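You operate a simulated robot arm through the tools that you are given. There is no shell and no other tool. Be economical: measure what you need, move in short steps, check, and stop when the job is done.

You run a simulated two-armed robot. Do the job below in one go: nothing can be reset, and whatever is moved stays where it is left.

Task
Band tube 59 to the one in the banding machine at soft pull.
Fine: load it with the power off; pull knob at soft, clamp both tubes, pull the band lever, power off at the end.

It is judged by the outcome, as a careful person would: the job done as asked, and still so three seconds after it is handed in. It fails if anything else is knocked over, pushed out of place, dropped, spilled or broken.

Robot
Two 7-joint arms with two-finger parallel grippers on one trunk, on a base that drives. Base frame: it is fixed to the floor where the robot stands at the start and does not move with it; the origin is under the middle of the robot, x ahead of it, y to its left, z up. Readings come in mm, degrees, newtons and seconds.
The left shoulder is at the start at [70, 163, 1220], the right one opposite. Places, roughly: band lever [500, -1000, 900]; bed of the banding machine [600, -600, 800]; clamp lever [400, -800, 900]; power knob [400, -400, 900]; pull knob [600, -400, 900]. Payload 3.43 kg a hand.
The tool frame of a hand sits at the grasp point between the pads (the TCP): z along the fingers, y along the line on which they close. The tips reach 34 mm beyond it. Largest opening 128 mm; finger width 24, thickness 12; the body of the gripper, 48 by 130 mm, starts 96 mm behind the TCP.
Orientation is told as [roll, pitch, yaw] about the base's x, y, z axes, in that order, counted from this pose: with the fingers straight down and closing along the base's y, the tool's x points along the base's -x, its y along +y and its z along -z.

Tools
- The arms move only by the tool arm_command. It takes "left_deltas", "right_deltas" or both (then of equal length, played together; a hand with none holds still); each is a list of rows, each a list of 7 numbers: the shift along the tool's x, y, z in units of 200 mm (1.0 is 200 mm), then the turn, a rotation vector about the tool's x, y, z in units of 120 degrees (1.0 is 120 degrees), then the finger opening in mm, from 0 to 128. In form: [[dx, dy, dz, ax, ay, az, claw], ...]. A call has 1 to 10 rows; each row is the pose to reach, as a shift and turn from the pose commanded when the call began, along the tool's axes at that moment. A call with a number of a shift or a turn outside -1 to 1 is refused whole. Rows are played at 5 a second. More than 50 mm and 8.6 degrees between two rows, or a gripper value outside its range, and nothing of the call is played. Where a pose cannot be reached the arm comes as near as it can. A force on the tool above 40 N (or 10 N above the force at the start of the call, whichever is more), or a blocked arm, ends the call early, and 0.2 s more pass. The fingers move at their own pace (about 153 mm/s each) and stop on an object; they squeeze with about 20 N. The grip force told is the motor's: it shows also when the fingers shut on nothing. Time passes only in rows, and 0.2 s behind the last, so rows that repeat a pose let the fingers close. It gives the time, the measured TCP pose, the force on the tool (base axes), the opening and the grip force at its end, in the units of the frame above (readings bear some noise), with the torque about the TCP (base axes, N m) and any sound that the robot's microphone picked up.
- Cameras (640 x 400 px; columns grow to the right, rows downward): "scene" is now at [120.1, -31.3, 1423.6]; the picture's right is [-0.42, -0.91, 0.00], its down [-0.69, 0.32, -0.65] and it looks along [0.59, -0.27, -0.76] (base axes); focal length 267 px, centre (320, 200). "left" rides on the left gripper at [76, 11, -160] in its tool frame; the picture's right is [-0.15, 0.99, 0.00], its down [-0.88, -0.13, -0.46] and it looks along [-0.45, -0.07, 0.89] (tool axes); focal length 234 px, centre (320, 200). "right" rides on the right gripper at [76, -11, -160] in its tool frame; the picture's right is [0.15, 0.99, 0.00], its down [-0.88, 0.13, -0.46] and it looks along [-0.45, 0.07, 0.89] (tool axes); focal length 234 px, centre (320, 200). There is no depth. A picture from a camera that has moved, and an enlarged one, comes with that camera's place and axes in the base frame and with its lens.
- grab_frame(camera): a new picture of that camera. The clock stands still meanwhile.
- move_column(by): slides the trunk up (or, below 0, down) by that many mm; the arms and the scene camera ride with it, the base frame stays. It gives what a move gives, with no picture.
- drive_base(legs): drives the robot by 1 to 6 legs, each [ahead, left, turn to the left] in mm, mm and degrees, along the robot's own axes; the way and the turn of a leg run together, so that a leg with both is an arc; at most 1500 mm and 180 degrees a leg. The arms and the cameras ride along, it lands a little off, and it stops where it bumps. It gives what a move gives.
- turn_head(pan, tilt): turns the head with the scene camera to pan (to the left, within 86 degrees either way) and tilt (down, from -29 to 69), counted from straight ahead of the robot. It gives what a move gives.
- enlarge(camera, box): a new picture of the part [left, top, right, bottom] of that camera's present view, enlarged. The clock stands still meanwhile.
- sign_off(): hands the job in; it is judged then, once.

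Work in short steps. Places have to be worked out from the pictures, the camera data and where the tool is seen: move nearer, look again, correct. Check each grasp and each placing, and mend what went wrong. You have 120 turns and 100 pictures in all, those below and enlarged ones among them. Open the grippers and draw the arms clear of the work before you hand the job in, unless the task says otherwise; then end with one line.

The tools are called after "Call:" by a JSON object that holds its "op" and its "data". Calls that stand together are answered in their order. arm_command: Moves the arms, as the interface text tells. Its arguments: {"type":"object","properties":{"left_deltas":{"type":"array"},"right_deltas":{"type":"array"}},"required":[]} The other tools are called the same way: move_column (by) slides the trunk up or down; drive_base (legs) drives the base; turn_head (pan, tilt) turns the head that bears the scene camera; grab_frame (camera) takes a picture; enlarge (camera, box) takes an enlarged picture of a part of a camera's view; sign_off () hands the job in.

At the start:

```text
time_s: 0.0
left_tcp_pos: [697.7, -26.5, 1130.8]
left_tool_rot: [0.0, 0.0, 0.0]
left_ft_force: [0.1, 0.8, -0.9]
left_ft_torque: [0.02, 0.04, 0.0]
left_width: 128.0
left_grasp_force: 0.1
right_tcp_pos: [411.6, -439.3, 1134.8]
right_tool_rot: [-0.1, 0.0, 0.0]
right_ft_force: [0.4, -0.3, 0.4]
right_ft_torque: [0.01, 0.0, 0.01]
right_width: 128.3
right_grasp_force: 0.1
trunk travel left (down, up): [-700.0, 240.0]
robot x, y, heading: [-3.0, 3.5, -0.1]
head pan, tilt: [-24.8, 49.8]
```

scene: 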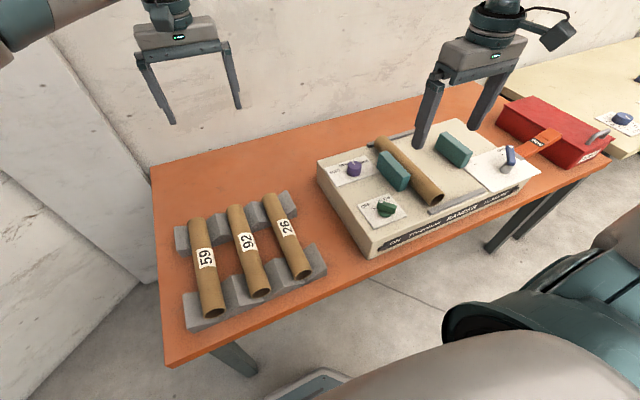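
right: 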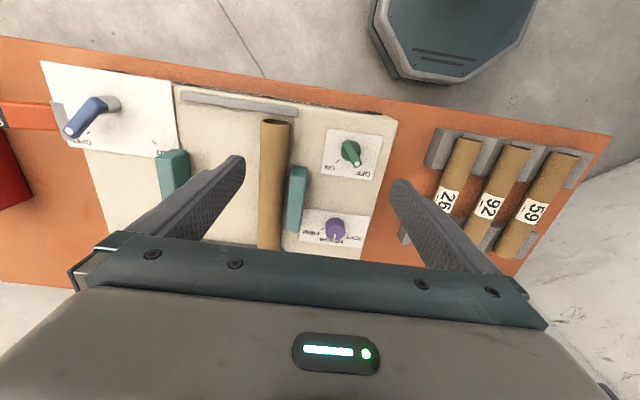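
left: 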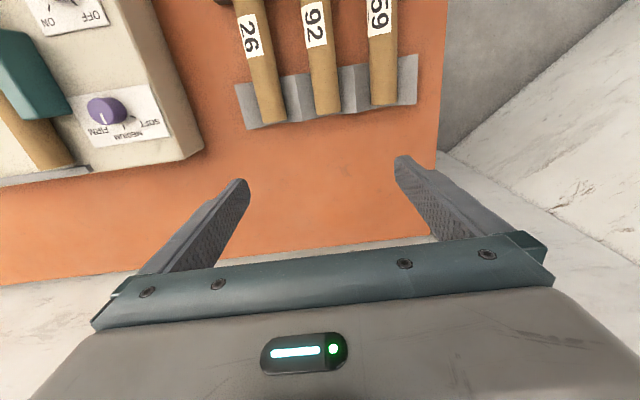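

I start by looking closely at the machine and the rack in enlarged views.

Call:
{"op": "enlarge", "data": {"camera": "scene", "box": [310, 80, 640, 270]}}

Call:
{"op": "enlarge", "data": {"camera": "right", "box": [20, 50, 400, 280]}}

Call:
{"op": "enlarge", "data": {"camera": "scene", "box": [150, 170, 350, 340]}}

```text
1.94 times, centred on (475, 175) of scene
camera zoom: at [120.1, -31.3, 1423.6], right [-0.42, -0.91, 0.0], down [-0.69, 0.32, -0.65], along [0.59, -0.27, -0.76], focal length 517 px, centre (19, 248)
```

zoom: 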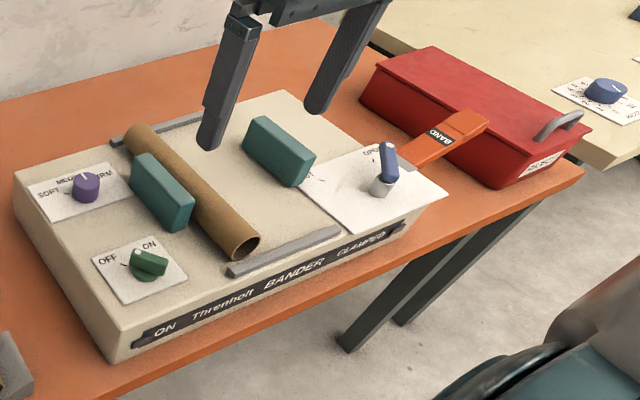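

```text
1.68 times, centred on (210, 165) of right
camera zoom: at [336.3, -451.6, 1295.2], right [-0.15, 0.99, 0.0], down [0.88, 0.13, 0.46], along [0.45, 0.07, -0.89], focal length 394 px, centre (505, 259)
```

zoom: 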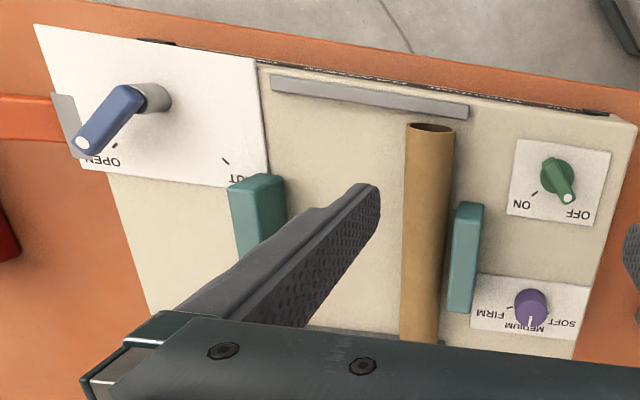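

```text
2.35 times, centred on (250, 255) of scene
camera zoom: at [120.1, -31.3, 1423.6], right [-0.42, -0.91, 0.0], down [-0.69, 0.32, -0.65], along [0.59, -0.27, -0.76], focal length 628 px, centre (485, 71)
```

zoom: 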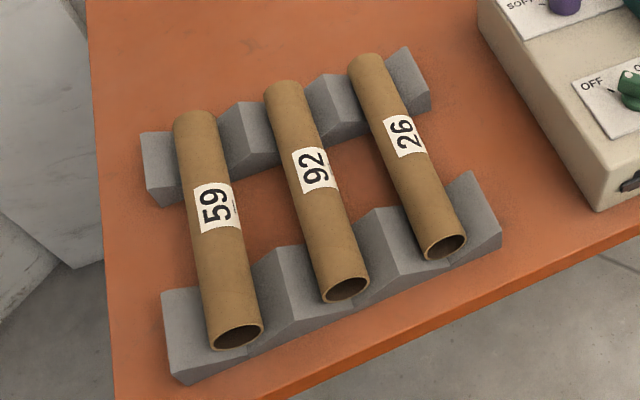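

The tubes are resting in their rack around z≈800, and tube 59 is near y≈105. I drive 420 mm to the right so the whole machine sits in the right hand's reach, then look at the panel closely.

Call:
{"op": "drive_base", "data": {"legs": [[0, -420, 0]]}}

```text
time_s: 2.6
left_tcp_pos: [699.5, -441.6, 1131.3]
left_tool_rot: [0.0, 0.0, 0.7]
left_ft_force: [-0.5, 0.6, 1.2]
left_ft_torque: [0.0, 0.0, -0.03]
left_width: 127.9
left_grasp_force: 0.1
right_tcp_pos: [418.5, -857.4, 1134.2]
right_tool_rot: [-0.1, 0.0, 0.7]
right_ft_force: [0.2, 0.0, 0.8]
right_ft_torque: [-0.03, 0.01, -0.01]
right_width: 128.1
right_grasp_force: 0.1
trunk travel left (down, up): [-700.0, 240.0]
robot x, y, heading: [0.7, -421.3, 0.5]
head pan, tilt: [-24.8, 49.8]
```

Call:
{"op": "turn_head", "data": {"pan": -15, "tilt": 52}}

Call:
{"op": "grab_frame", "data": {"camera": "scene"}}

Call:
{"op": "grab_frame", "data": {"camera": "right"}}

Call:
{"op": "grab_frame", "data": {"camera": "left"}}

```text
time_s: 3.3
left_tcp_pos: [700.1, -442.4, 1130.7]
left_tool_rot: [0.0, 0.0, 0.7]
left_ft_force: [-0.4, 0.2, 0.4]
left_ft_torque: [-0.01, -0.03, -0.01]
left_width: 128.3
left_grasp_force: 0.0
right_tcp_pos: [419.3, -859.3, 1133.9]
right_tool_rot: [-0.1, 0.0, 0.7]
right_ft_force: [-0.5, -0.6, -0.6]
right_ft_torque: [0.01, 0.0, -0.01]
right_width: 127.7
right_grasp_force: 0.1
trunk travel left (down, up): [-700.0, 240.0]
robot x, y, heading: [4.2, -420.9, 0.8]
head pan, tilt: [-15.0, 52.0]
```

```text
93 pictures are left
camera scene: at [125.1, -440.6, 1420.7], right [-0.25, -0.97, 0.0], down [-0.76, 0.2, -0.62], along [0.6, -0.15, -0.79], focal length 267 px, centre (320, 200)
```

scene: 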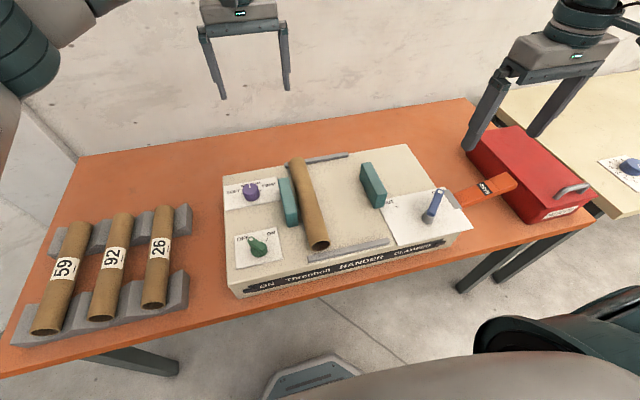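

```text
92 pictures are left
camera right: at [343.5, -871.3, 1295.2], right [-0.16, 0.99, 0.0], down [0.88, 0.14, 0.46], along [0.45, 0.07, -0.89], focal length 234 px, centre (320, 200)
```

right: 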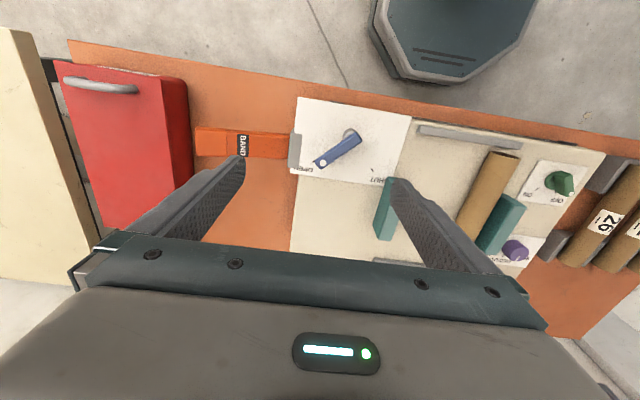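

```text
91 pictures are left
camera left: at [624.3, -432.5, 1290.2], right [0.13, 0.99, 0.0], down [0.88, -0.12, 0.46], along [0.45, -0.06, -0.89], focal length 234 px, centre (320, 200)
```

left: 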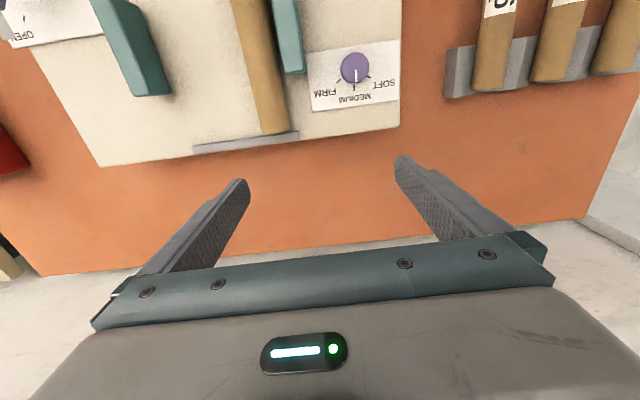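

Pull knob points at MEDIUM. I zoom on the power knob, the nameplate and the clamp lever.

Call:
{"op": "enlarge", "data": {"camera": "scene", "box": [215, 160, 335, 235]}}

Call:
{"op": "enlarge", "data": {"camera": "scene", "box": [220, 220, 340, 295]}}

Call:
{"op": "enlarge", "data": {"camera": "scene", "box": [340, 150, 540, 275]}}

Call:
{"op": "enlarge", "data": {"camera": "right", "box": [180, 80, 420, 230]}}

```text
5.33 times, centred on (275, 198) of scene
camera zoom: at [125.1, -440.6, 1420.7], right [-0.25, -0.97, 0.0], down [-0.76, 0.2, -0.62], along [0.6, -0.15, -0.79], focal length 1422 px, centre (560, 213)
```

zoom: 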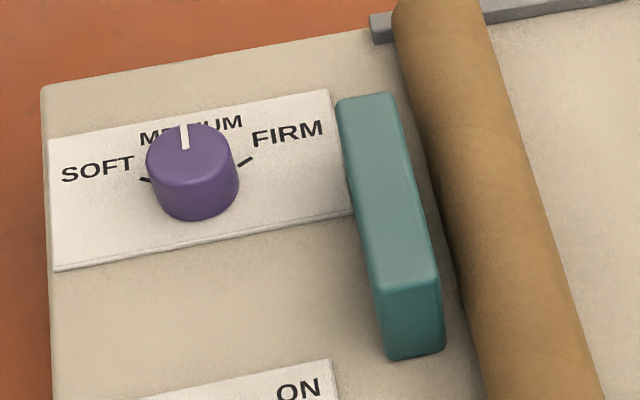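

```text
5.33 times, centred on (280, 258) of scene
camera zoom: at [125.1, -440.6, 1420.7], right [-0.25, -0.97, 0.0], down [-0.76, 0.2, -0.62], along [0.6, -0.15, -0.79], focal length 1422 px, centre (533, -107)
```

zoom: 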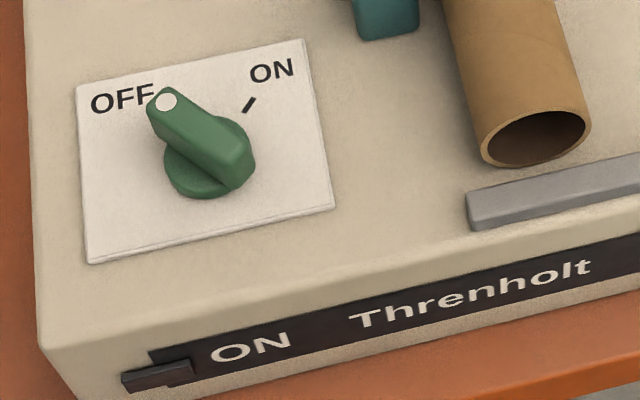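

```text
3.20 times, centred on (440, 212) of scene
camera zoom: at [125.1, -440.6, 1420.7], right [-0.25, -0.97, 0.0], down [-0.76, 0.2, -0.62], along [0.6, -0.15, -0.79], focal length 853 px, centre (-64, 160)
```

zoom: 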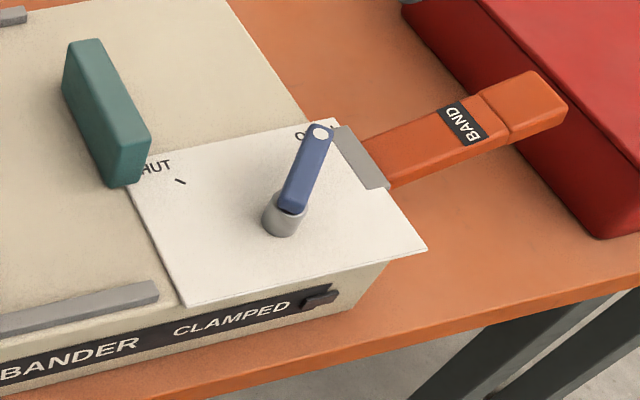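

```text
2.67 times, centred on (300, 155) of right
camera zoom: at [343.5, -871.3, 1295.2], right [-0.16, 0.99, 0.0], down [0.88, 0.14, 0.46], along [0.45, 0.07, -0.89], focal length 624 px, centre (373, 320)
```

zoom: 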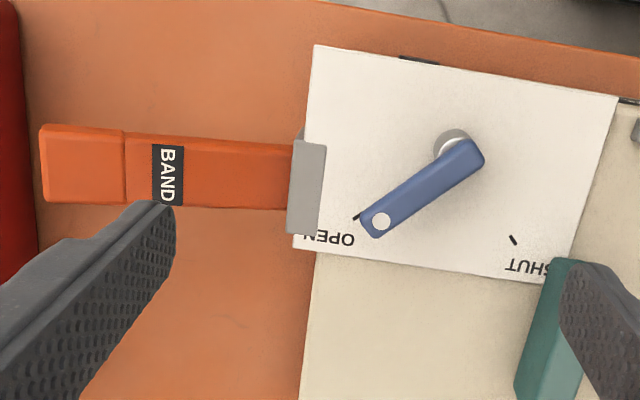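

Power is OFF, pull is at MEDIUM, clamp at OPEN. I triangulate the pull knob top at about (613, -377, 887), with the panel at z≈850. The left hand goes above it at z 950 with the fingers partly closed.

Call:
{"op": "arm_command", "data": {"left_deltas": [[0.086, 0.066, 0.18, 0, 0, 0, 80], [0.172, 0.132, 0.36, 0, 0, 0, 80], [0.258, 0.198, 0.54, 0, 0, 0, 80], [0.344, 0.264, 0.72, 0, 0, 0, 80], [0.43, 0.33, 0.9, 0, 0, 0, 80], [0.43, 0.33, 0.9, 0, 0, 0, 80]]}}

Call:
{"op": "grab_frame", "data": {"camera": "left"}}

Call:
{"op": "grab_frame", "data": {"camera": "scene"}}

```text
time_s: 4.7
left_tcp_pos: [611.6, -379.1, 949.2]
left_tool_rot: [0.0, 0.1, 0.8]
left_ft_force: [0.7, 0.4, -0.3]
left_ft_torque: [-0.02, 0.01, 0.0]
left_width: 80.2
left_grasp_force: 0.1
right_tcp_pos: [418.1, -858.3, 1133.9]
right_tool_rot: [0.0, -0.1, 0.6]
right_ft_force: [-0.8, -1.1, -0.3]
right_ft_torque: [0.03, 0.02, 0.02]
right_width: 128.0
right_grasp_force: 0.0
trunk travel left (down, up): [-700.0, 240.0]
robot x, y, heading: [-0.1, -423.7, 0.6]
head pan, tilt: [-15.0, 52.0]
```

```text
86 pictures are left
camera left: at [536.6, -370.0, 1109.3], right [0.14, 0.99, 0.0], down [0.88, -0.12, 0.46], along [0.45, -0.06, -0.89], focal length 234 px, centre (320, 200)
```

left: 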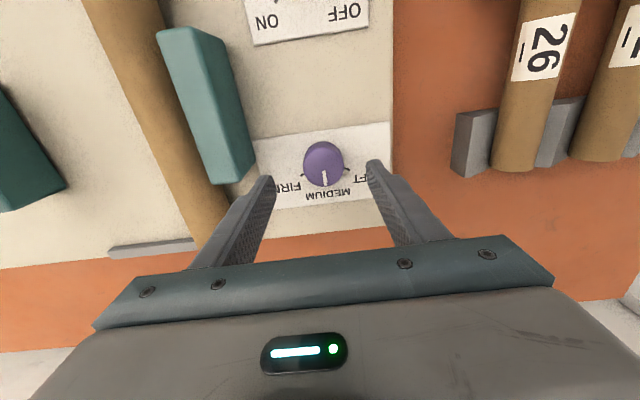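

```text
85 pictures are left
camera scene: at [124.9, -440.5, 1420.7], right [-0.25, -0.97, 0.0], down [-0.76, 0.2, -0.62], along [0.6, -0.15, -0.79], focal length 267 px, centre (320, 200)
```

scene: 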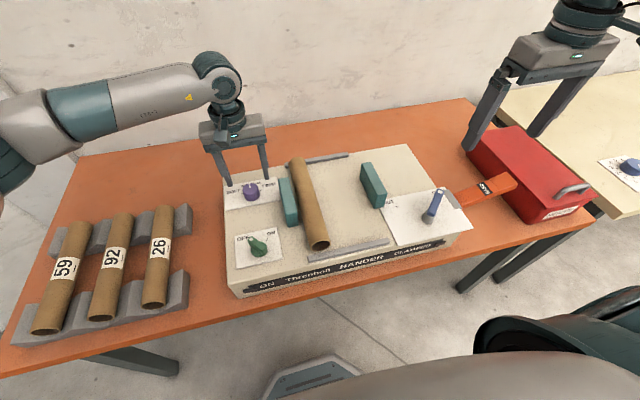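

Call:
{"op": "enlarge", "data": {"camera": "left", "box": [240, 110, 400, 210]}}

```text
4.00 times, centred on (320, 160) of left
camera zoom: at [536.6, -370.0, 1109.3], right [0.14, 0.99, 0.0], down [0.88, -0.12, 0.46], along [0.45, -0.06, -0.89], focal length 937 px, centre (320, 360)
```

zoom: 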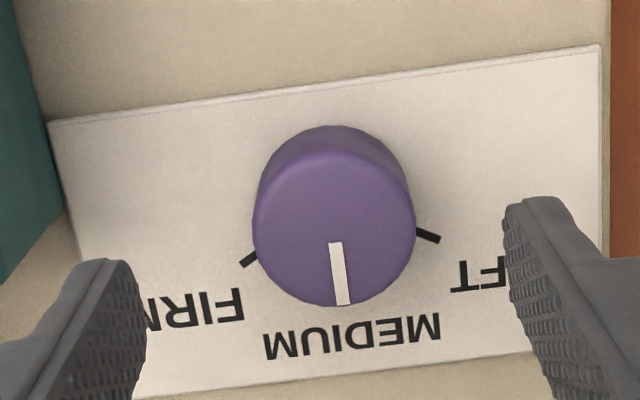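

The knob's top disc computes to (613, -377, 887), about 40 mm across, directly below the hand. I descend so the tips stop about 7 mm above the panel, then close on the knob.

Call:
{"op": "arm_command", "data": {"left_deltas": [[-0.009, 0.011, 0.1, 0, 0, 0, 80], [-0.009, 0.011, 0.2, 0, 0, 0, 80], [-0.009, 0.011, 0.28, 0, 0, 0, 80], [-0.009, 0.011, 0.28, 0, 0, 0, 30], [-0.009, 0.011, 0.28, 0, 0, 0, 30], [-0.009, 0.011, 0.28, 0, 0, 0, 30]]}}

```text
time_s: 6.1
left_tcp_pos: [613.5, -376.7, 895.0]
left_tool_rot: [-0.1, 0.0, 0.6]
left_ft_force: [-1.7, -10.6, -4.7]
left_ft_torque: [-0.19, -0.53, -0.04]
left_width: 41.7
left_grasp_force: 45.1
right_tcp_pos: [418.5, -859.3, 1135.3]
right_tool_rot: [0.1, 0.0, 0.6]
right_ft_force: [-0.4, -1.0, 0.4]
right_ft_torque: [0.0, 0.01, 0.02]
right_width: 127.9
right_grasp_force: 0.0
trunk travel left (down, up): [-700.0, 240.0]
robot x, y, heading: [0.2, -417.9, 0.8]
head pan, tilt: [-15.0, 52.0]
```

The knob is gripped at 41.7 mm. I turn it 60° counterclockwise from above, toward SOFT.

Call:
{"op": "arm_command", "data": {"left_deltas": [[0, 0, 0, 0, 0, -0.0625, 30], [0, 0, 0, 0, 0, -0.125, 30], [0, 0, 0, 0, 0, -0.1875, 30], [0, 0, 0, 0, 0, -0.25, 30], [0, 0, 0, 0, 0, -0.3125, 30], [0, 0, 0, 0, 0, -0.375, 30], [0, 0, 0, 0, 0, -0.4375, 30], [0, 0, 0, 0, 0, -0.5, 30], [0, 0, 0, 0, 0, -0.5, 30]]}}

Call:
{"op": "enlarge", "data": {"camera": "scene", "box": [215, 150, 335, 225]}}

```text
time_s: 8.1
left_tcp_pos: [613.7, -376.5, 895.0]
left_tool_rot: [0.0, 0.0, 60.7]
left_ft_force: [-5.8, -23.8, -7.4]
left_ft_torque: [-1.18, -0.19, 0.0]
left_width: 41.7
left_grasp_force: 44.7
right_tcp_pos: [418.9, -861.1, 1133.2]
right_tool_rot: [0.3, 0.1, 0.5]
right_ft_force: [1.1, 0.2, 0.6]
right_ft_torque: [-0.03, -0.01, 0.01]
right_width: 128.0
right_grasp_force: 0.1
trunk travel left (down, up): [-700.0, 240.0]
robot x, y, heading: [3.2, -427.9, 0.5]
head pan, tilt: [-15.0, 52.0]
```

```text
5.33 times, centred on (275, 188) of scene
camera zoom: at [125.0, -443.3, 1420.6], right [-0.25, -0.97, 0.0], down [-0.76, 0.2, -0.62], along [0.6, -0.15, -0.79], focal length 1422 px, centre (560, 267)
```

zoom: 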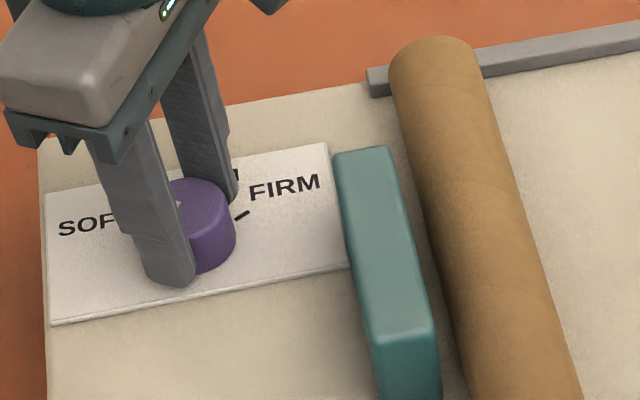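

The hand reads 60.7°. I open and lift clear to check the pointer.

Call:
{"op": "arm_command", "data": {"left_deltas": [[0, 0, 0, 0, 0, 0, 75], [0, 0, 0, 0, 0, 0, 75], [0, 0, -0.2, 0, 0, 0, 75], [0, 0, -0.4, 0, 0, 0, 75], [0, 0, -0.6, 0, 0, 0, 75]]}}

Call:
{"op": "enlarge", "data": {"camera": "scene", "box": [215, 150, 335, 225]}}

Call:
{"op": "grab_frame", "data": {"camera": "left"}}

```text
time_s: 9.3
left_tcp_pos: [613.9, -375.0, 1014.9]
left_tool_rot: [-0.1, 0.0, 60.7]
left_ft_force: [-0.6, 0.7, 0.1]
left_ft_torque: [0.0, 0.01, 0.03]
left_width: 74.7
left_grasp_force: 0.0
right_tcp_pos: [418.8, -859.9, 1134.6]
right_tool_rot: [0.1, 0.0, 0.6]
right_ft_force: [-0.2, 0.8, -0.9]
right_ft_torque: [-0.01, -0.05, 0.0]
right_width: 128.1
right_grasp_force: 0.1
trunk travel left (down, up): [-700.0, 240.0]
robot x, y, heading: [2.8, -423.0, 0.7]
head pan, tilt: [-15.0, 52.0]
```

```text
5.33 times, centred on (275, 188) of scene
camera zoom: at [124.3, -440.6, 1420.7], right [-0.25, -0.97, 0.0], down [-0.76, 0.2, -0.62], along [0.6, -0.15, -0.79], focal length 1422 px, centre (560, 267)
```

zoom: 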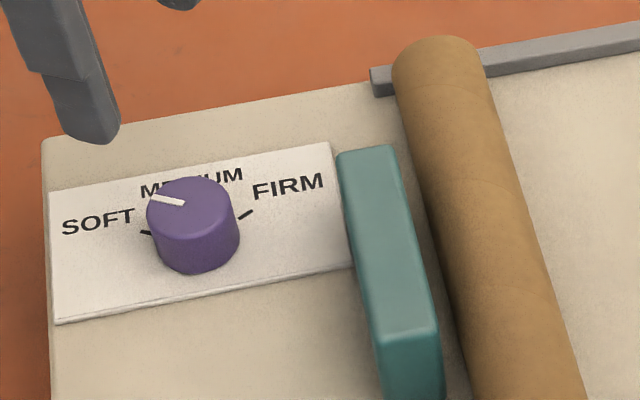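

```text
81 pictures are left
camera left: at [568.0, -436.9, 1174.7], right [-0.79, 0.61, 0.0], down [0.55, 0.7, 0.46], along [0.28, 0.36, -0.89], focal length 234 px, centre (320, 200)
```

left: 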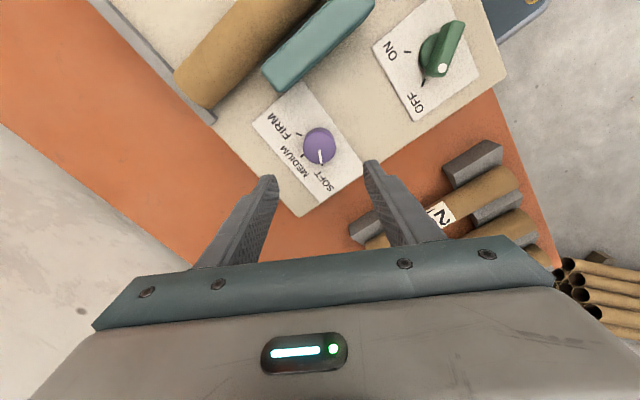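

Call:
{"op": "enlarge", "data": {"camera": "left", "box": [240, 70, 400, 220]}}

```text
2.67 times, centred on (320, 145) of left
camera zoom: at [568.0, -436.9, 1174.7], right [-0.79, 0.61, 0.0], down [0.55, 0.7, 0.46], along [0.28, 0.36, -0.89], focal length 624 px, centre (320, 347)
```

zoom: 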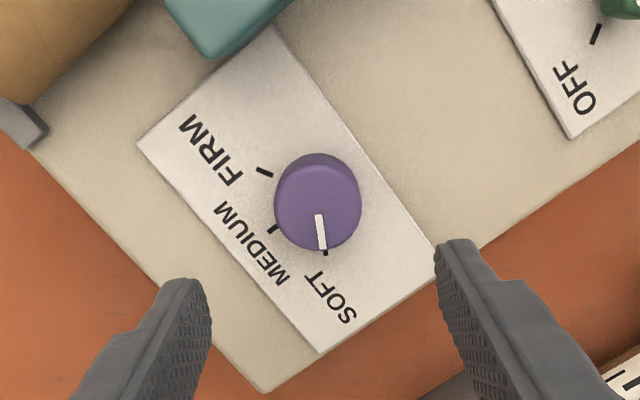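

The pointer lines up with the SOFT tick. Next is the tube: I turn the hand back square, shift it to x≈540, and drive left so it hangs near tube 59.

Call:
{"op": "arm_command", "data": {"left_deltas": [[0.02, 0.04, -0.05, 0, 0, 0.0625, 90], [0.04, 0.08, -0.1, 0, 0, 0.125, 90], [0.07, 0.12, -0.15, 0, 0, 0.1875, 90], [0.09, 0.16, -0.2, 0, 0, 0.25, 90], [0.11, 0.2, -0.2, 0, 0, 0.3125, 90], [0.14, 0.24, -0.2, 0, 0, 0.375, 90], [0.16, 0.28, -0.2, 0, 0, 0.4375, 90], [0.18, 0.32, -0.2, 0, 0, 0.5, 90]]}}

Call:
{"op": "drive_base", "data": {"legs": [[0, 460, 0]]}}

Call:
{"op": "grab_frame", "data": {"camera": "left"}}

Call:
{"op": "grab_frame", "data": {"camera": "scene"}}

```text
time_s: 11.1
left_tcp_pos: [540.4, -374.1, 1054.6]
left_tool_rot: [0.0, -0.1, 0.6]
left_ft_force: [-0.4, -0.7, -0.3]
left_ft_torque: [-0.02, -0.01, -0.01]
left_width: 89.9
left_grasp_force: 0.0
right_tcp_pos: [418.7, -857.4, 1134.3]
right_tool_rot: [0.0, 0.0, 0.7]
right_ft_force: [0.2, 0.0, -0.4]
right_ft_torque: [0.03, 0.0, 0.0]
right_width: 128.1
right_grasp_force: 0.1
trunk travel left (down, up): [-700.0, 240.0]
robot x, y, heading: [-0.3, -425.7, 0.3]
head pan, tilt: [-15.0, 52.0]
```

```text
time_s: 13.8
left_tcp_pos: [532.7, 87.9, 1055.0]
left_tool_rot: [0.0, 0.1, 1.4]
left_ft_force: [0.1, 0.8, 0.7]
left_ft_torque: [0.02, -0.02, 0.03]
left_width: 90.1
left_grasp_force: 0.0
right_tcp_pos: [417.3, -398.2, 1134.4]
right_tool_rot: [0.1, 0.0, 1.4]
right_ft_force: [0.1, -0.1, 0.3]
right_ft_torque: [0.03, 0.01, 0.01]
right_width: 127.8
right_grasp_force: 0.0
trunk travel left (down, up): [-700.0, 240.0]
robot x, y, heading: [-6.2, 35.7, 1.0]
head pan, tilt: [-15.0, 52.0]
```

```text
79 pictures are left
camera left: at [456.3, 96.3, 1214.0], right [0.12, 0.99, 0.0], down [0.88, -0.11, 0.46], along [0.45, -0.06, -0.89], focal length 234 px, centre (320, 200)
```

left: 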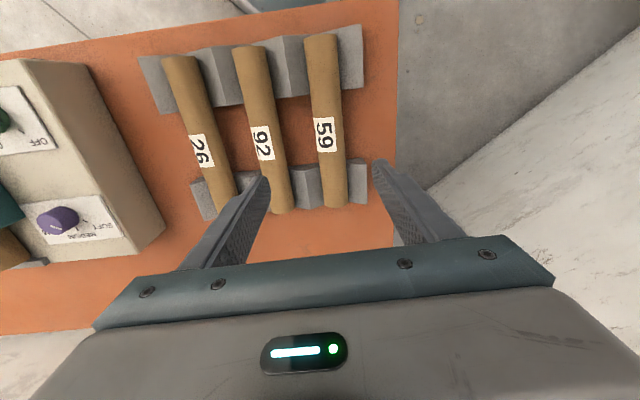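

```text
78 pictures are left
camera scene: at [117.2, 16.6, 1420.7], right [-0.23, -0.97, 0.0], down [-0.77, 0.19, -0.62], along [0.6, -0.14, -0.79], focal length 267 px, centre (320, 200)
```

scene: 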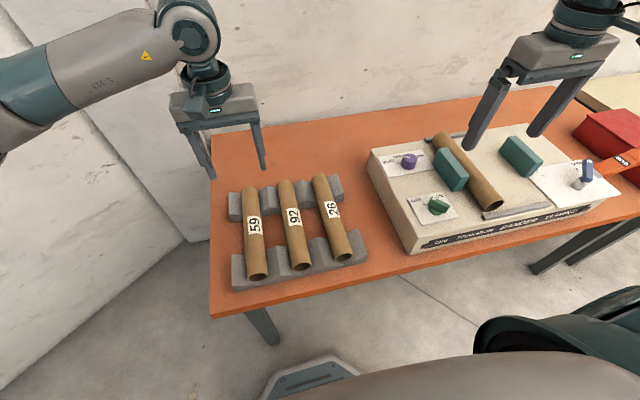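

I zoom on tube 59 to size it and its spacing before descending.

Call:
{"op": "enlarge", "data": {"camera": "left", "box": [200, 20, 420, 220]}}

Call:
{"op": "enlarge", "data": {"camera": "scene", "box": [220, 160, 380, 300]}}

```text
2.00 times, centred on (310, 120) of left
camera zoom: at [456.3, 96.3, 1214.0], right [0.12, 0.99, 0.0], down [0.88, -0.11, 0.46], along [0.45, -0.06, -0.89], focal length 468 px, centre (340, 360)
```

zoom: 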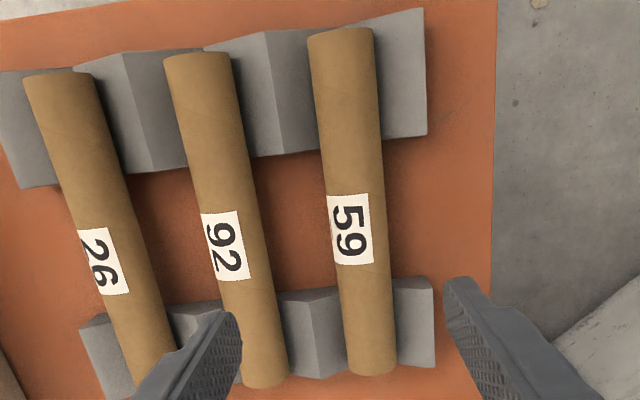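

```text
2.86 times, centred on (300, 230) of scene
camera zoom: at [117.2, 16.6, 1420.7], right [-0.23, -0.97, 0.0], down [-0.77, 0.19, -0.62], along [0.6, -0.14, -0.79], focal length 762 px, centre (377, 114)
```

zoom: 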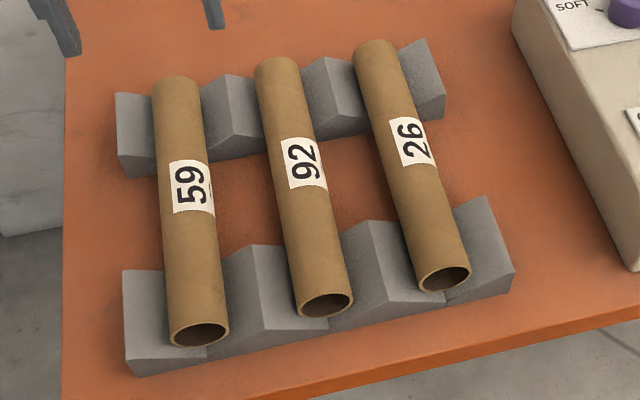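

Tube 59 runs from x≈403 to 680 at y≈100, about 48 mm in diameter, with its neighbour about 110 mm away. I descend to z≈855 with the hand centred over it.

Call:
{"op": "arm_command", "data": {"left_deltas": [[-0.01, 0.02, 0.2, 0, 0, 0, 90], [-0.02, 0.04, 0.4, 0, 0, 0, 90], [-0.03, 0.05, 0.6, 0, 0, 0, 90], [-0.04, 0.06, 0.8, 0, 0, 0, 90], [-0.04, 0.06, 1.0, 0, 0, 0, 90]]}}

Call:
{"op": "grab_frame", "data": {"camera": "left"}}

Call:
{"op": "grab_frame", "data": {"camera": "scene"}}

```text
time_s: 15.1
left_tcp_pos: [541.1, 98.5, 857.5]
left_tool_rot: [-0.1, -0.1, 1.5]
left_ft_force: [0.5, 0.2, 0.0]
left_ft_torque: [-0.02, -0.01, 0.01]
left_width: 89.7
left_grasp_force: 0.1
right_tcp_pos: [417.2, -397.0, 1134.2]
right_tool_rot: [0.0, -0.1, 1.3]
right_ft_force: [-0.2, -0.3, -0.3]
right_ft_torque: [0.0, -0.01, 0.01]
right_width: 127.8
right_grasp_force: 0.1
trunk travel left (down, up): [-700.0, 240.0]
robot x, y, heading: [-9.1, 31.0, 1.5]
head pan, tilt: [-15.0, 52.0]
```

```text
75 pictures are left
camera left: at [465.6, 107.1, 1016.4], right [0.12, 0.99, 0.0], down [0.88, -0.11, 0.46], along [0.45, -0.06, -0.89], focal length 234 px, centre (320, 200)
```

left: 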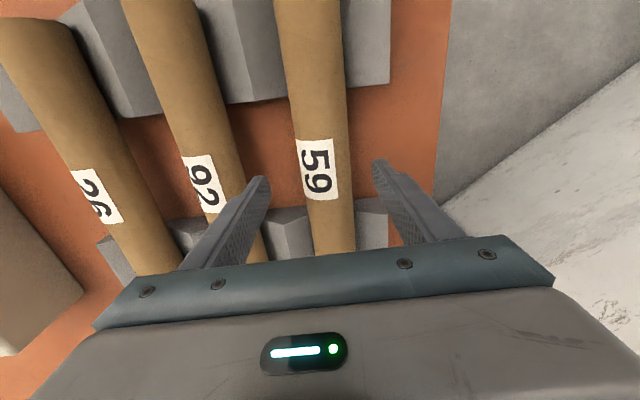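

```text
74 pictures are left
camera scene: at [117.5, 17.4, 1420.7], right [-0.23, -0.97, 0.0], down [-0.77, 0.18, -0.62], along [0.6, -0.14, -0.79], focal length 267 px, centre (320, 200)
```

scene: 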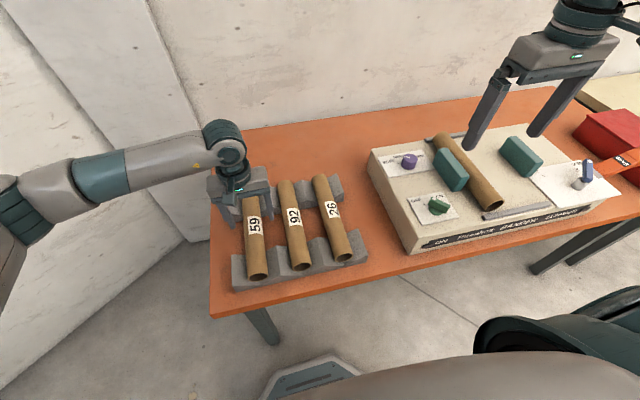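

The tube is centred under the hand (y≈100 against the TCP's 98.5). I descend to TCP z≈797 and close.

Call:
{"op": "arm_command", "data": {"left_deltas": [[0, 0.008, 0.15, 0, 0, 0, 90], [0, 0.008, 0.3, 0, 0, 0, 90], [0, 0.008, 0.3, 0, 0, 0, 90], [0, 0.008, 0.3, 0, 0, 0, 35], [0, 0.008, 0.3, 0, 0, 0, 35], [0, 0.008, 0.3, 0, 0, 0, 35]]}}

Call:
{"op": "grab_frame", "data": {"camera": "left"}}

```text
time_s: 16.4
left_tcp_pos: [541.8, 100.1, 797.2]
left_tool_rot: [0.0, 0.0, 1.4]
left_ft_force: [0.0, 1.2, 0.4]
left_ft_torque: [0.0, 0.1, -0.11]
left_width: 49.2
left_grasp_force: 20.3
right_tcp_pos: [416.9, -397.6, 1134.3]
right_tool_rot: [0.0, 0.0, 1.5]
right_ft_force: [0.8, 0.3, -0.4]
right_ft_torque: [0.02, 0.0, 0.01]
right_width: 127.7
right_grasp_force: 0.1
trunk travel left (down, up): [-700.0, 240.0]
robot x, y, heading: [-8.8, 29.7, 1.4]
head pan, tilt: [-15.0, 52.0]
```

```text
73 pictures are left
camera left: at [465.5, 108.4, 956.2], right [0.12, 0.99, 0.0], down [0.88, -0.11, 0.46], along [0.45, -0.06, -0.89], focal length 234 px, centre (320, 200)
```

left: 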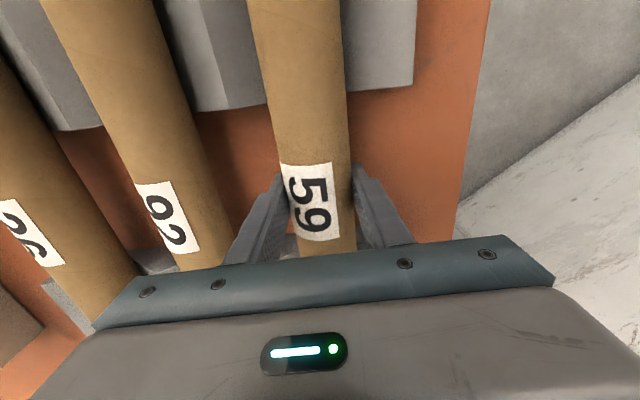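

The tube is held at 49 mm. I lift it straight up by 200 mm and check.

Call:
{"op": "arm_command", "data": {"left_deltas": [[0, 0, -0.1, 0, 0, 0, 35], [0, 0, -0.3, 0, 0, 0, 35], [0, 0, -0.5, 0, 0, 0, 35], [0, 0, -0.7, 0, 0, 0, 35], [0, 0, -0.9, 0, 0, 0, 35], [0, 0, -1.0, 0, 0, 0, 35]]}}

Call:
{"op": "grab_frame", "data": {"camera": "scene"}}

Call:
{"op": "grab_frame", "data": {"camera": "left"}}

```text
time_s: 17.9
left_tcp_pos: [538.8, 101.2, 994.3]
left_tool_rot: [0.0, 0.0, 1.4]
left_ft_force: [-0.8, -0.3, -0.9]
left_ft_torque: [-0.01, -0.03, 0.01]
left_width: 49.1
left_grasp_force: 20.0
right_tcp_pos: [416.5, -397.5, 1133.6]
right_tool_rot: [0.0, 0.0, 1.5]
right_ft_force: [0.0, 0.5, 0.3]
right_ft_torque: [0.05, 0.0, 0.01]
right_width: 128.2
right_grasp_force: 0.1
trunk travel left (down, up): [-700.0, 240.0]
robot x, y, heading: [-2.4, 31.2, 1.4]
head pan, tilt: [-15.0, 52.0]
```

```text
72 pictures are left
camera scene: at [117.2, 16.9, 1420.7], right [-0.23, -0.97, 0.0], down [-0.77, 0.19, -0.62], along [0.6, -0.14, -0.79], focal length 267 px, centre (320, 200)
```

scene: 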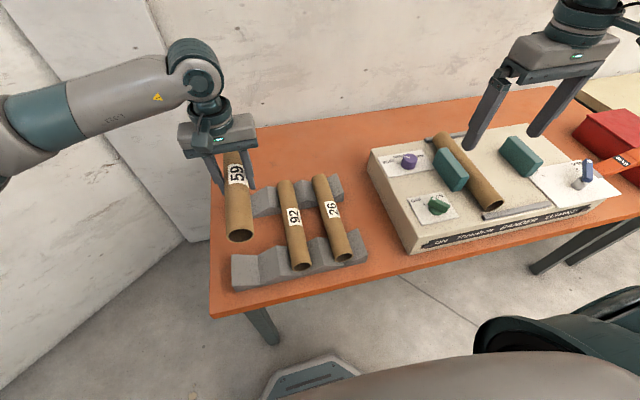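

```text
71 pictures are left
camera left: at [463.6, 109.8, 1154.4], right [0.12, 0.99, 0.0], down [0.88, -0.11, 0.45], along [0.45, -0.05, -0.89], focal length 234 px, centre (320, 200)
```

left: 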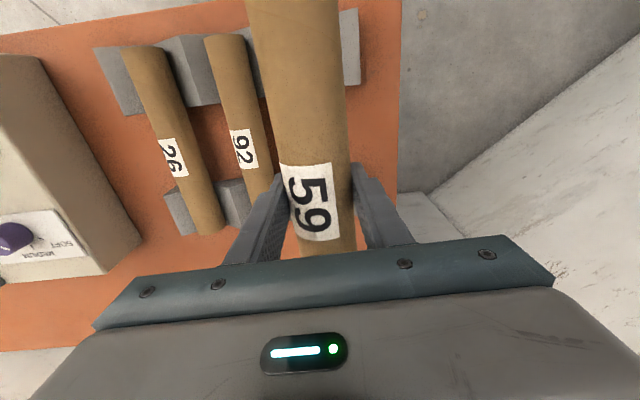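

Tube 59 is held level and clears the machine, its underside being near z 954. I drive right so it arrives over the bed.

Call:
{"op": "drive_base", "data": {"legs": [[0, -675, -1]]}}

Call:
{"op": "grab_frame", "data": {"camera": "scene"}}

Call:
{"op": "grab_frame", "data": {"camera": "left"}}

Call:
{"op": "grab_frame", "data": {"camera": "right"}}

```text
time_s: 21.6
left_tcp_pos: [553.5, -587.7, 994.8]
left_tool_rot: [0.1, 0.0, 0.7]
left_ft_force: [-0.4, -0.5, 0.0]
left_ft_torque: [-0.02, 0.03, 0.03]
left_width: 49.1
left_grasp_force: 20.2
right_tcp_pos: [422.7, -1082.8, 1133.8]
right_tool_rot: [0.0, 0.0, 0.6]
right_ft_force: [0.1, -0.2, 0.0]
right_ft_torque: [0.0, -0.01, -0.01]
right_width: 128.0
right_grasp_force: 0.0
trunk travel left (down, up): [-700.0, 240.0]
robot x, y, heading: [6.6, -650.6, 0.5]
head pan, tilt: [-15.0, 52.0]
```

```text
70 pictures are left
camera scene: at [129.2, -665.5, 1420.7], right [-0.25, -0.97, 0.0], down [-0.76, 0.2, -0.62], along [0.6, -0.15, -0.79], focal length 267 px, centre (320, 200)
```

scene: 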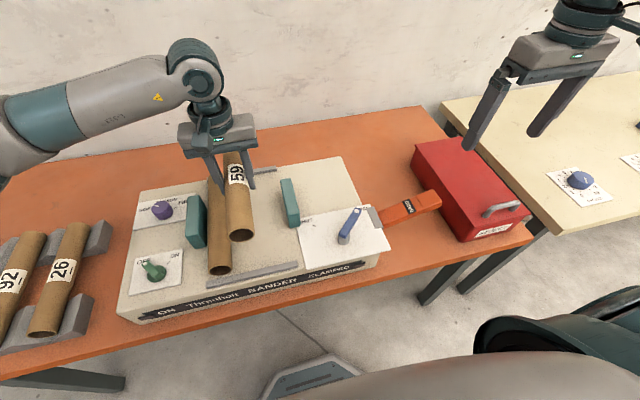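

```text
69 pictures are left
camera left: at [477.1, -577.5, 1154.1], right [0.14, 0.99, 0.0], down [0.88, -0.12, 0.46], along [0.45, -0.06, -0.89], focal length 234 px, centre (320, 200)
```

left: 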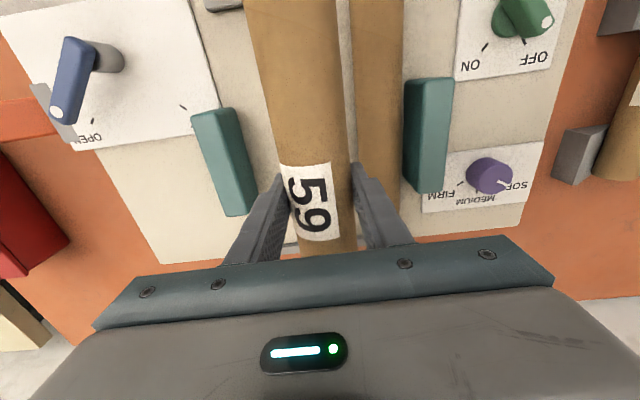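

```text
68 pictures are left
camera right: at [347.5, -1096.4, 1295.4], right [-0.16, 0.99, 0.0], down [0.88, 0.14, 0.46], along [0.45, 0.07, -0.89], focal length 234 px, centre (320, 200)
```

right: 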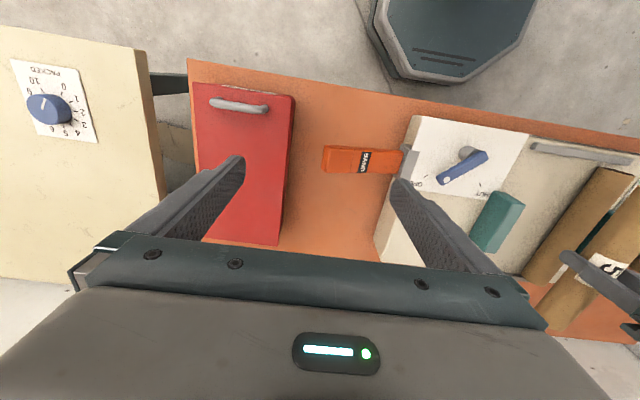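

The held tube is over the bed at y≈-588; the machine's tube is at y≈-512, so its near side is at about -536. I want 59 set down at about (547, -582), leaving room for the finger between them. I lower to z 915 first and look.

Call:
{"op": "arm_command", "data": {"left_deltas": [[0.03, 0.03, 0.1, 0, 0, 0, 35], [0.03, 0.03, 0.25, 0, 0, 0, 35], [0.03, 0.03, 0.4, 0, 0, 0, 35], [0.03, 0.03, 0.4, 0, 0, 0, 35]]}}

Call:
{"op": "grab_frame", "data": {"camera": "scene"}}

Call:
{"op": "grab_frame", "data": {"camera": "left"}}

```text
time_s: 22.6
left_tcp_pos: [547.0, -579.3, 915.8]
left_tool_rot: [0.0, 0.0, 0.7]
left_ft_force: [-0.3, -0.2, -1.1]
left_ft_torque: [-0.02, -0.01, -0.01]
left_width: 49.1
left_grasp_force: 20.1
right_tcp_pos: [423.2, -1083.6, 1134.1]
right_tool_rot: [0.0, 0.0, 0.7]
right_ft_force: [-0.1, -0.2, 0.9]
right_ft_torque: [-0.03, -0.01, -0.02]
right_width: 127.9
right_grasp_force: 0.0
trunk travel left (down, up): [-700.0, 240.0]
robot x, y, heading: [2.2, -647.8, 0.7]
head pan, tilt: [-15.0, 52.0]
```

```text
67 pictures are left
camera scene: at [128.8, -665.5, 1420.7], right [-0.25, -0.97, 0.0], down [-0.76, 0.2, -0.62], along [0.6, -0.15, -0.79], focal length 267 px, centre (320, 200)
```

scene: 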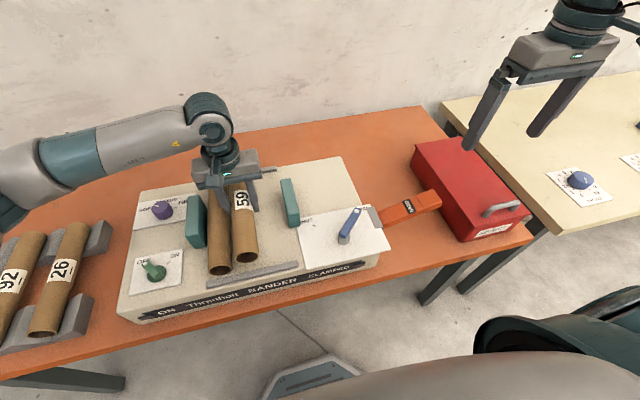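

```text
66 pictures are left
camera left: at [471.8, -570.7, 1075.1], right [0.14, 0.99, 0.0], down [0.88, -0.12, 0.46], along [0.45, -0.06, -0.89], focal length 234 px, centre (320, 200)
```

left: 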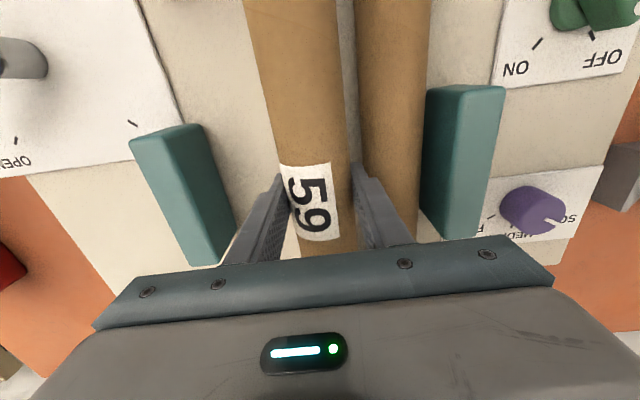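

Call:
{"op": "arm_command", "data": {"left_deltas": [[0, -0.02, 0.03, 0, 0, 0, 35], [0, -0.02, 0.07, 0, 0, 0, 35], [0, -0.02, 0.1, 0, 0, 0, 35], [0, -0.02, 0.12, 0, 0, 0, 35], [0, -0.02, 0.12, 0, 0, 0, 35]]}}

```text
time_s: 23.8
left_tcp_pos: [546.6, -584.6, 889.5]
left_tool_rot: [-0.1, -0.1, 0.7]
left_ft_force: [0.8, 0.0, -1.1]
left_ft_torque: [0.0, 0.01, -0.02]
left_width: 49.1
left_grasp_force: 19.9
right_tcp_pos: [421.9, -1083.1, 1134.1]
right_tool_rot: [0.0, 0.1, 0.6]
right_ft_force: [-0.4, 0.2, -0.9]
right_ft_torque: [-0.01, -0.01, -0.02]
right_width: 128.0
right_grasp_force: 0.0
trunk travel left (down, up): [-700.0, 240.0]
robot x, y, heading: [6.7, -646.4, 0.3]
head pan, tilt: [-15.0, 52.0]
```

No contact yet at TCP z 889.5, so I continue down in 2 mm steps, watching the force.

Call:
{"op": "arm_command", "data": {"left_deltas": [[0, 0, 0.01, 0, 0, 0, 35], [0, 0, 0.02, 0, 0, 0, 35], [0, 0, 0.03, 0, 0, 0, 35], [0, 0, 0.03, 0, 0, 0, 35]]}}

Call:
{"op": "enlarge", "data": {"camera": "scene", "box": [170, 130, 330, 290]}}

```text
time_s: 24.8
left_tcp_pos: [545.4, -584.2, 884.7]
left_tool_rot: [0.0, -0.1, 0.7]
left_ft_force: [0.2, 0.7, -1.4]
left_ft_torque: [-0.05, -0.01, -0.01]
left_width: 48.8
left_grasp_force: 20.3
right_tcp_pos: [423.5, -1083.4, 1135.3]
right_tool_rot: [0.0, 0.1, 0.6]
right_ft_force: [-0.2, 0.4, -0.1]
right_ft_torque: [-0.01, -0.01, 0.03]
right_width: 128.2
right_grasp_force: 0.0
trunk travel left (down, up): [-700.0, 240.0]
robot x, y, heading: [4.5, -650.0, 0.5]
head pan, tilt: [-15.0, 52.0]
```

```text
2.50 times, centred on (250, 210) of scene
camera zoom: at [129.1, -665.8, 1420.7], right [-0.25, -0.97, 0.0], down [-0.76, 0.2, -0.62], along [0.6, -0.15, -0.79], focal length 667 px, centre (495, 175)
```

zoom: 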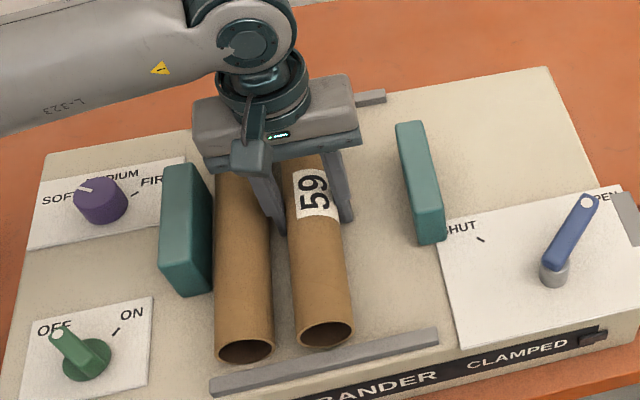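

Call:
{"op": "arm_command", "data": {"left_deltas": [[0, 0, 0.01, 0, 0, 0, 35], [0, 0, 0.02, 0, 0, 0, 35], [0, 0, 0.02, 0, 0, 0, 35]]}}

```text
time_s: 25.6
left_tcp_pos: [546.3, -584.8, 883.9]
left_tool_rot: [-0.1, -0.4, 0.7]
left_ft_force: [3.3, 4.9, 34.0]
left_ft_torque: [0.97, 0.31, -0.41]
left_width: 49.1
left_grasp_force: 19.6
right_tcp_pos: [419.9, -1084.5, 1135.2]
right_tool_rot: [-0.1, -0.1, 0.7]
right_ft_force: [-0.1, -0.4, -0.4]
right_ft_torque: [0.02, 0.02, -0.02]
right_width: 128.1
right_grasp_force: 0.0
trunk travel left (down, up): [-700.0, 240.0]
robot x, y, heading: [9.2, -649.1, 0.4]
head pan, tilt: [-15.0, 52.0]
```

Contact with the bed at 34 N. I ease up 2 mm, open slightly so as not to nudge the other tube, and lift.

Call:
{"op": "arm_command", "data": {"left_deltas": [[0, 0, -0.01, 0, 0, 0, 35], [0, 0, -0.01, 0, 0, 0, 53], [0, 0, -0.01, 0, 0, 0, 57], [0, 0, -0.01, 0, 0, 0, 59], [0, 0, -0.1, 0, 0, 0, 59], [0, 0, -0.25, 0, 0, 0, 59], [0, 0, -0.45, 0, 0, 0, 59]]}}

Call:
{"op": "enlarge", "data": {"camera": "scene", "box": [170, 130, 330, 290]}}

Call:
{"op": "grab_frame", "data": {"camera": "left"}}

```text
time_s: 27.2
left_tcp_pos: [544.9, -586.3, 971.3]
left_tool_rot: [0.0, 0.1, 0.6]
left_ft_force: [0.4, -0.2, 0.5]
left_ft_torque: [-0.02, -0.02, -0.03]
left_width: 59.2
left_grasp_force: 0.2
right_tcp_pos: [422.8, -1083.2, 1134.0]
right_tool_rot: [0.0, 0.0, 0.7]
right_ft_force: [-0.2, -0.3, -0.2]
right_ft_torque: [0.01, -0.01, 0.01]
right_width: 128.0
right_grasp_force: 0.1
trunk travel left (down, up): [-700.0, 240.0]
robot x, y, heading: [6.1, -647.8, 0.6]
head pan, tilt: [-15.0, 52.0]
```

```text
2.50 times, centred on (250, 210) of scene
camera zoom: at [128.6, -665.8, 1420.6], right [-0.25, -0.97, 0.0], down [-0.76, 0.2, -0.62], along [0.6, -0.15, -0.79], focal length 667 px, centre (495, 175)
```

zoom: 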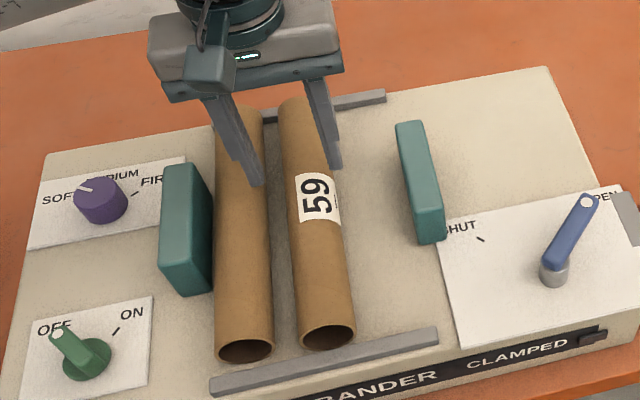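

```text
63 pictures are left
camera left: at [469.3, -575.4, 1131.3], right [0.14, 0.99, 0.0], down [0.88, -0.12, 0.45], along [0.45, -0.06, -0.89], focal length 234 px, centre (320, 200)
```

left: 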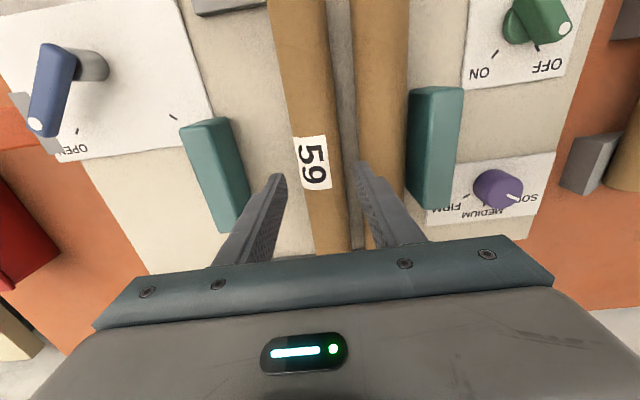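

Tube 59 lies flat beside the other one, between the jaws. I move the left hand up and left toward the power knob, and start bringing the right hand toward the clamp lever.

Call:
{"op": "arm_command", "data": {"left_deltas": [[0, 0, -0.2, 0, 0, 0, 59], [0.05, 0.15, -0.35, 0, 0, 0, 80], [0.1, 0.35, -0.4, 0, 0, 0, 80], [0.2, 0.55, -0.4, 0, 0, 0, 80], [0.3, 0.75, -0.4, 0, 0, 0, 80], [0.4, 0.95, -0.4, 0, 0, 0, 80]], "right_deltas": [[0, 0, 0, 0, 0, 0, 60], [-0.02, 0.2, 0, 0, 0, 0, 60], [-0.04, 0.4, 0.05, 0, 0, 0, 60], [-0.08, 0.6, 0.1, 0, 0, 0, 60], [-0.1, 0.8, 0.15, 0, 0, 0, 60], [-0.1, 1.0, 0.2, 0, 0, 0, 60]]}}

Call:
{"op": "grab_frame", "data": {"camera": "right"}}

Call:
{"op": "grab_frame", "data": {"camera": "scene"}}

```text
time_s: 28.6
left_tcp_pos: [462.3, -390.9, 1050.4]
left_tool_rot: [-0.3, 0.1, 0.6]
left_ft_force: [0.2, 0.5, 0.9]
left_ft_torque: [-0.05, -0.02, -0.03]
left_width: 79.8
left_grasp_force: 0.0
right_tcp_pos: [442.0, -879.4, 1092.9]
right_tool_rot: [-0.1, 0.0, 0.6]
right_ft_force: [-0.1, 0.6, -0.1]
right_ft_torque: [-0.02, 0.02, 0.0]
right_width: 59.9
right_grasp_force: 0.1
trunk travel left (down, up): [-700.0, 240.0]
robot x, y, heading: [7.0, -646.9, 0.5]
head pan, tilt: [-15.0, 52.0]
```

```text
62 pictures are left
camera right: at [366.3, -891.3, 1254.4], right [-0.16, 0.99, 0.0], down [0.88, 0.14, 0.46], along [0.45, 0.07, -0.89], focal length 234 px, centre (320, 200)
```

right: 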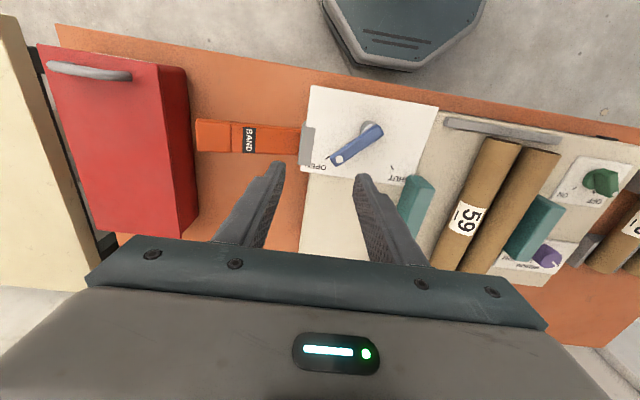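

```text
61 pictures are left
camera scene: at [128.9, -661.3, 1420.8], right [-0.25, -0.97, 0.0], down [-0.76, 0.19, -0.62], along [0.6, -0.16, -0.79], focal length 267 px, centre (320, 200)
```

scene: 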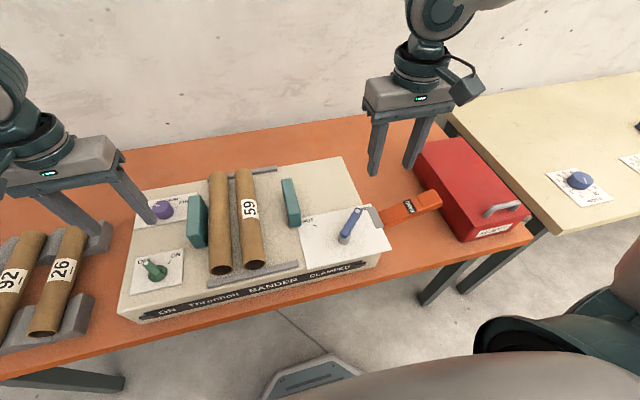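

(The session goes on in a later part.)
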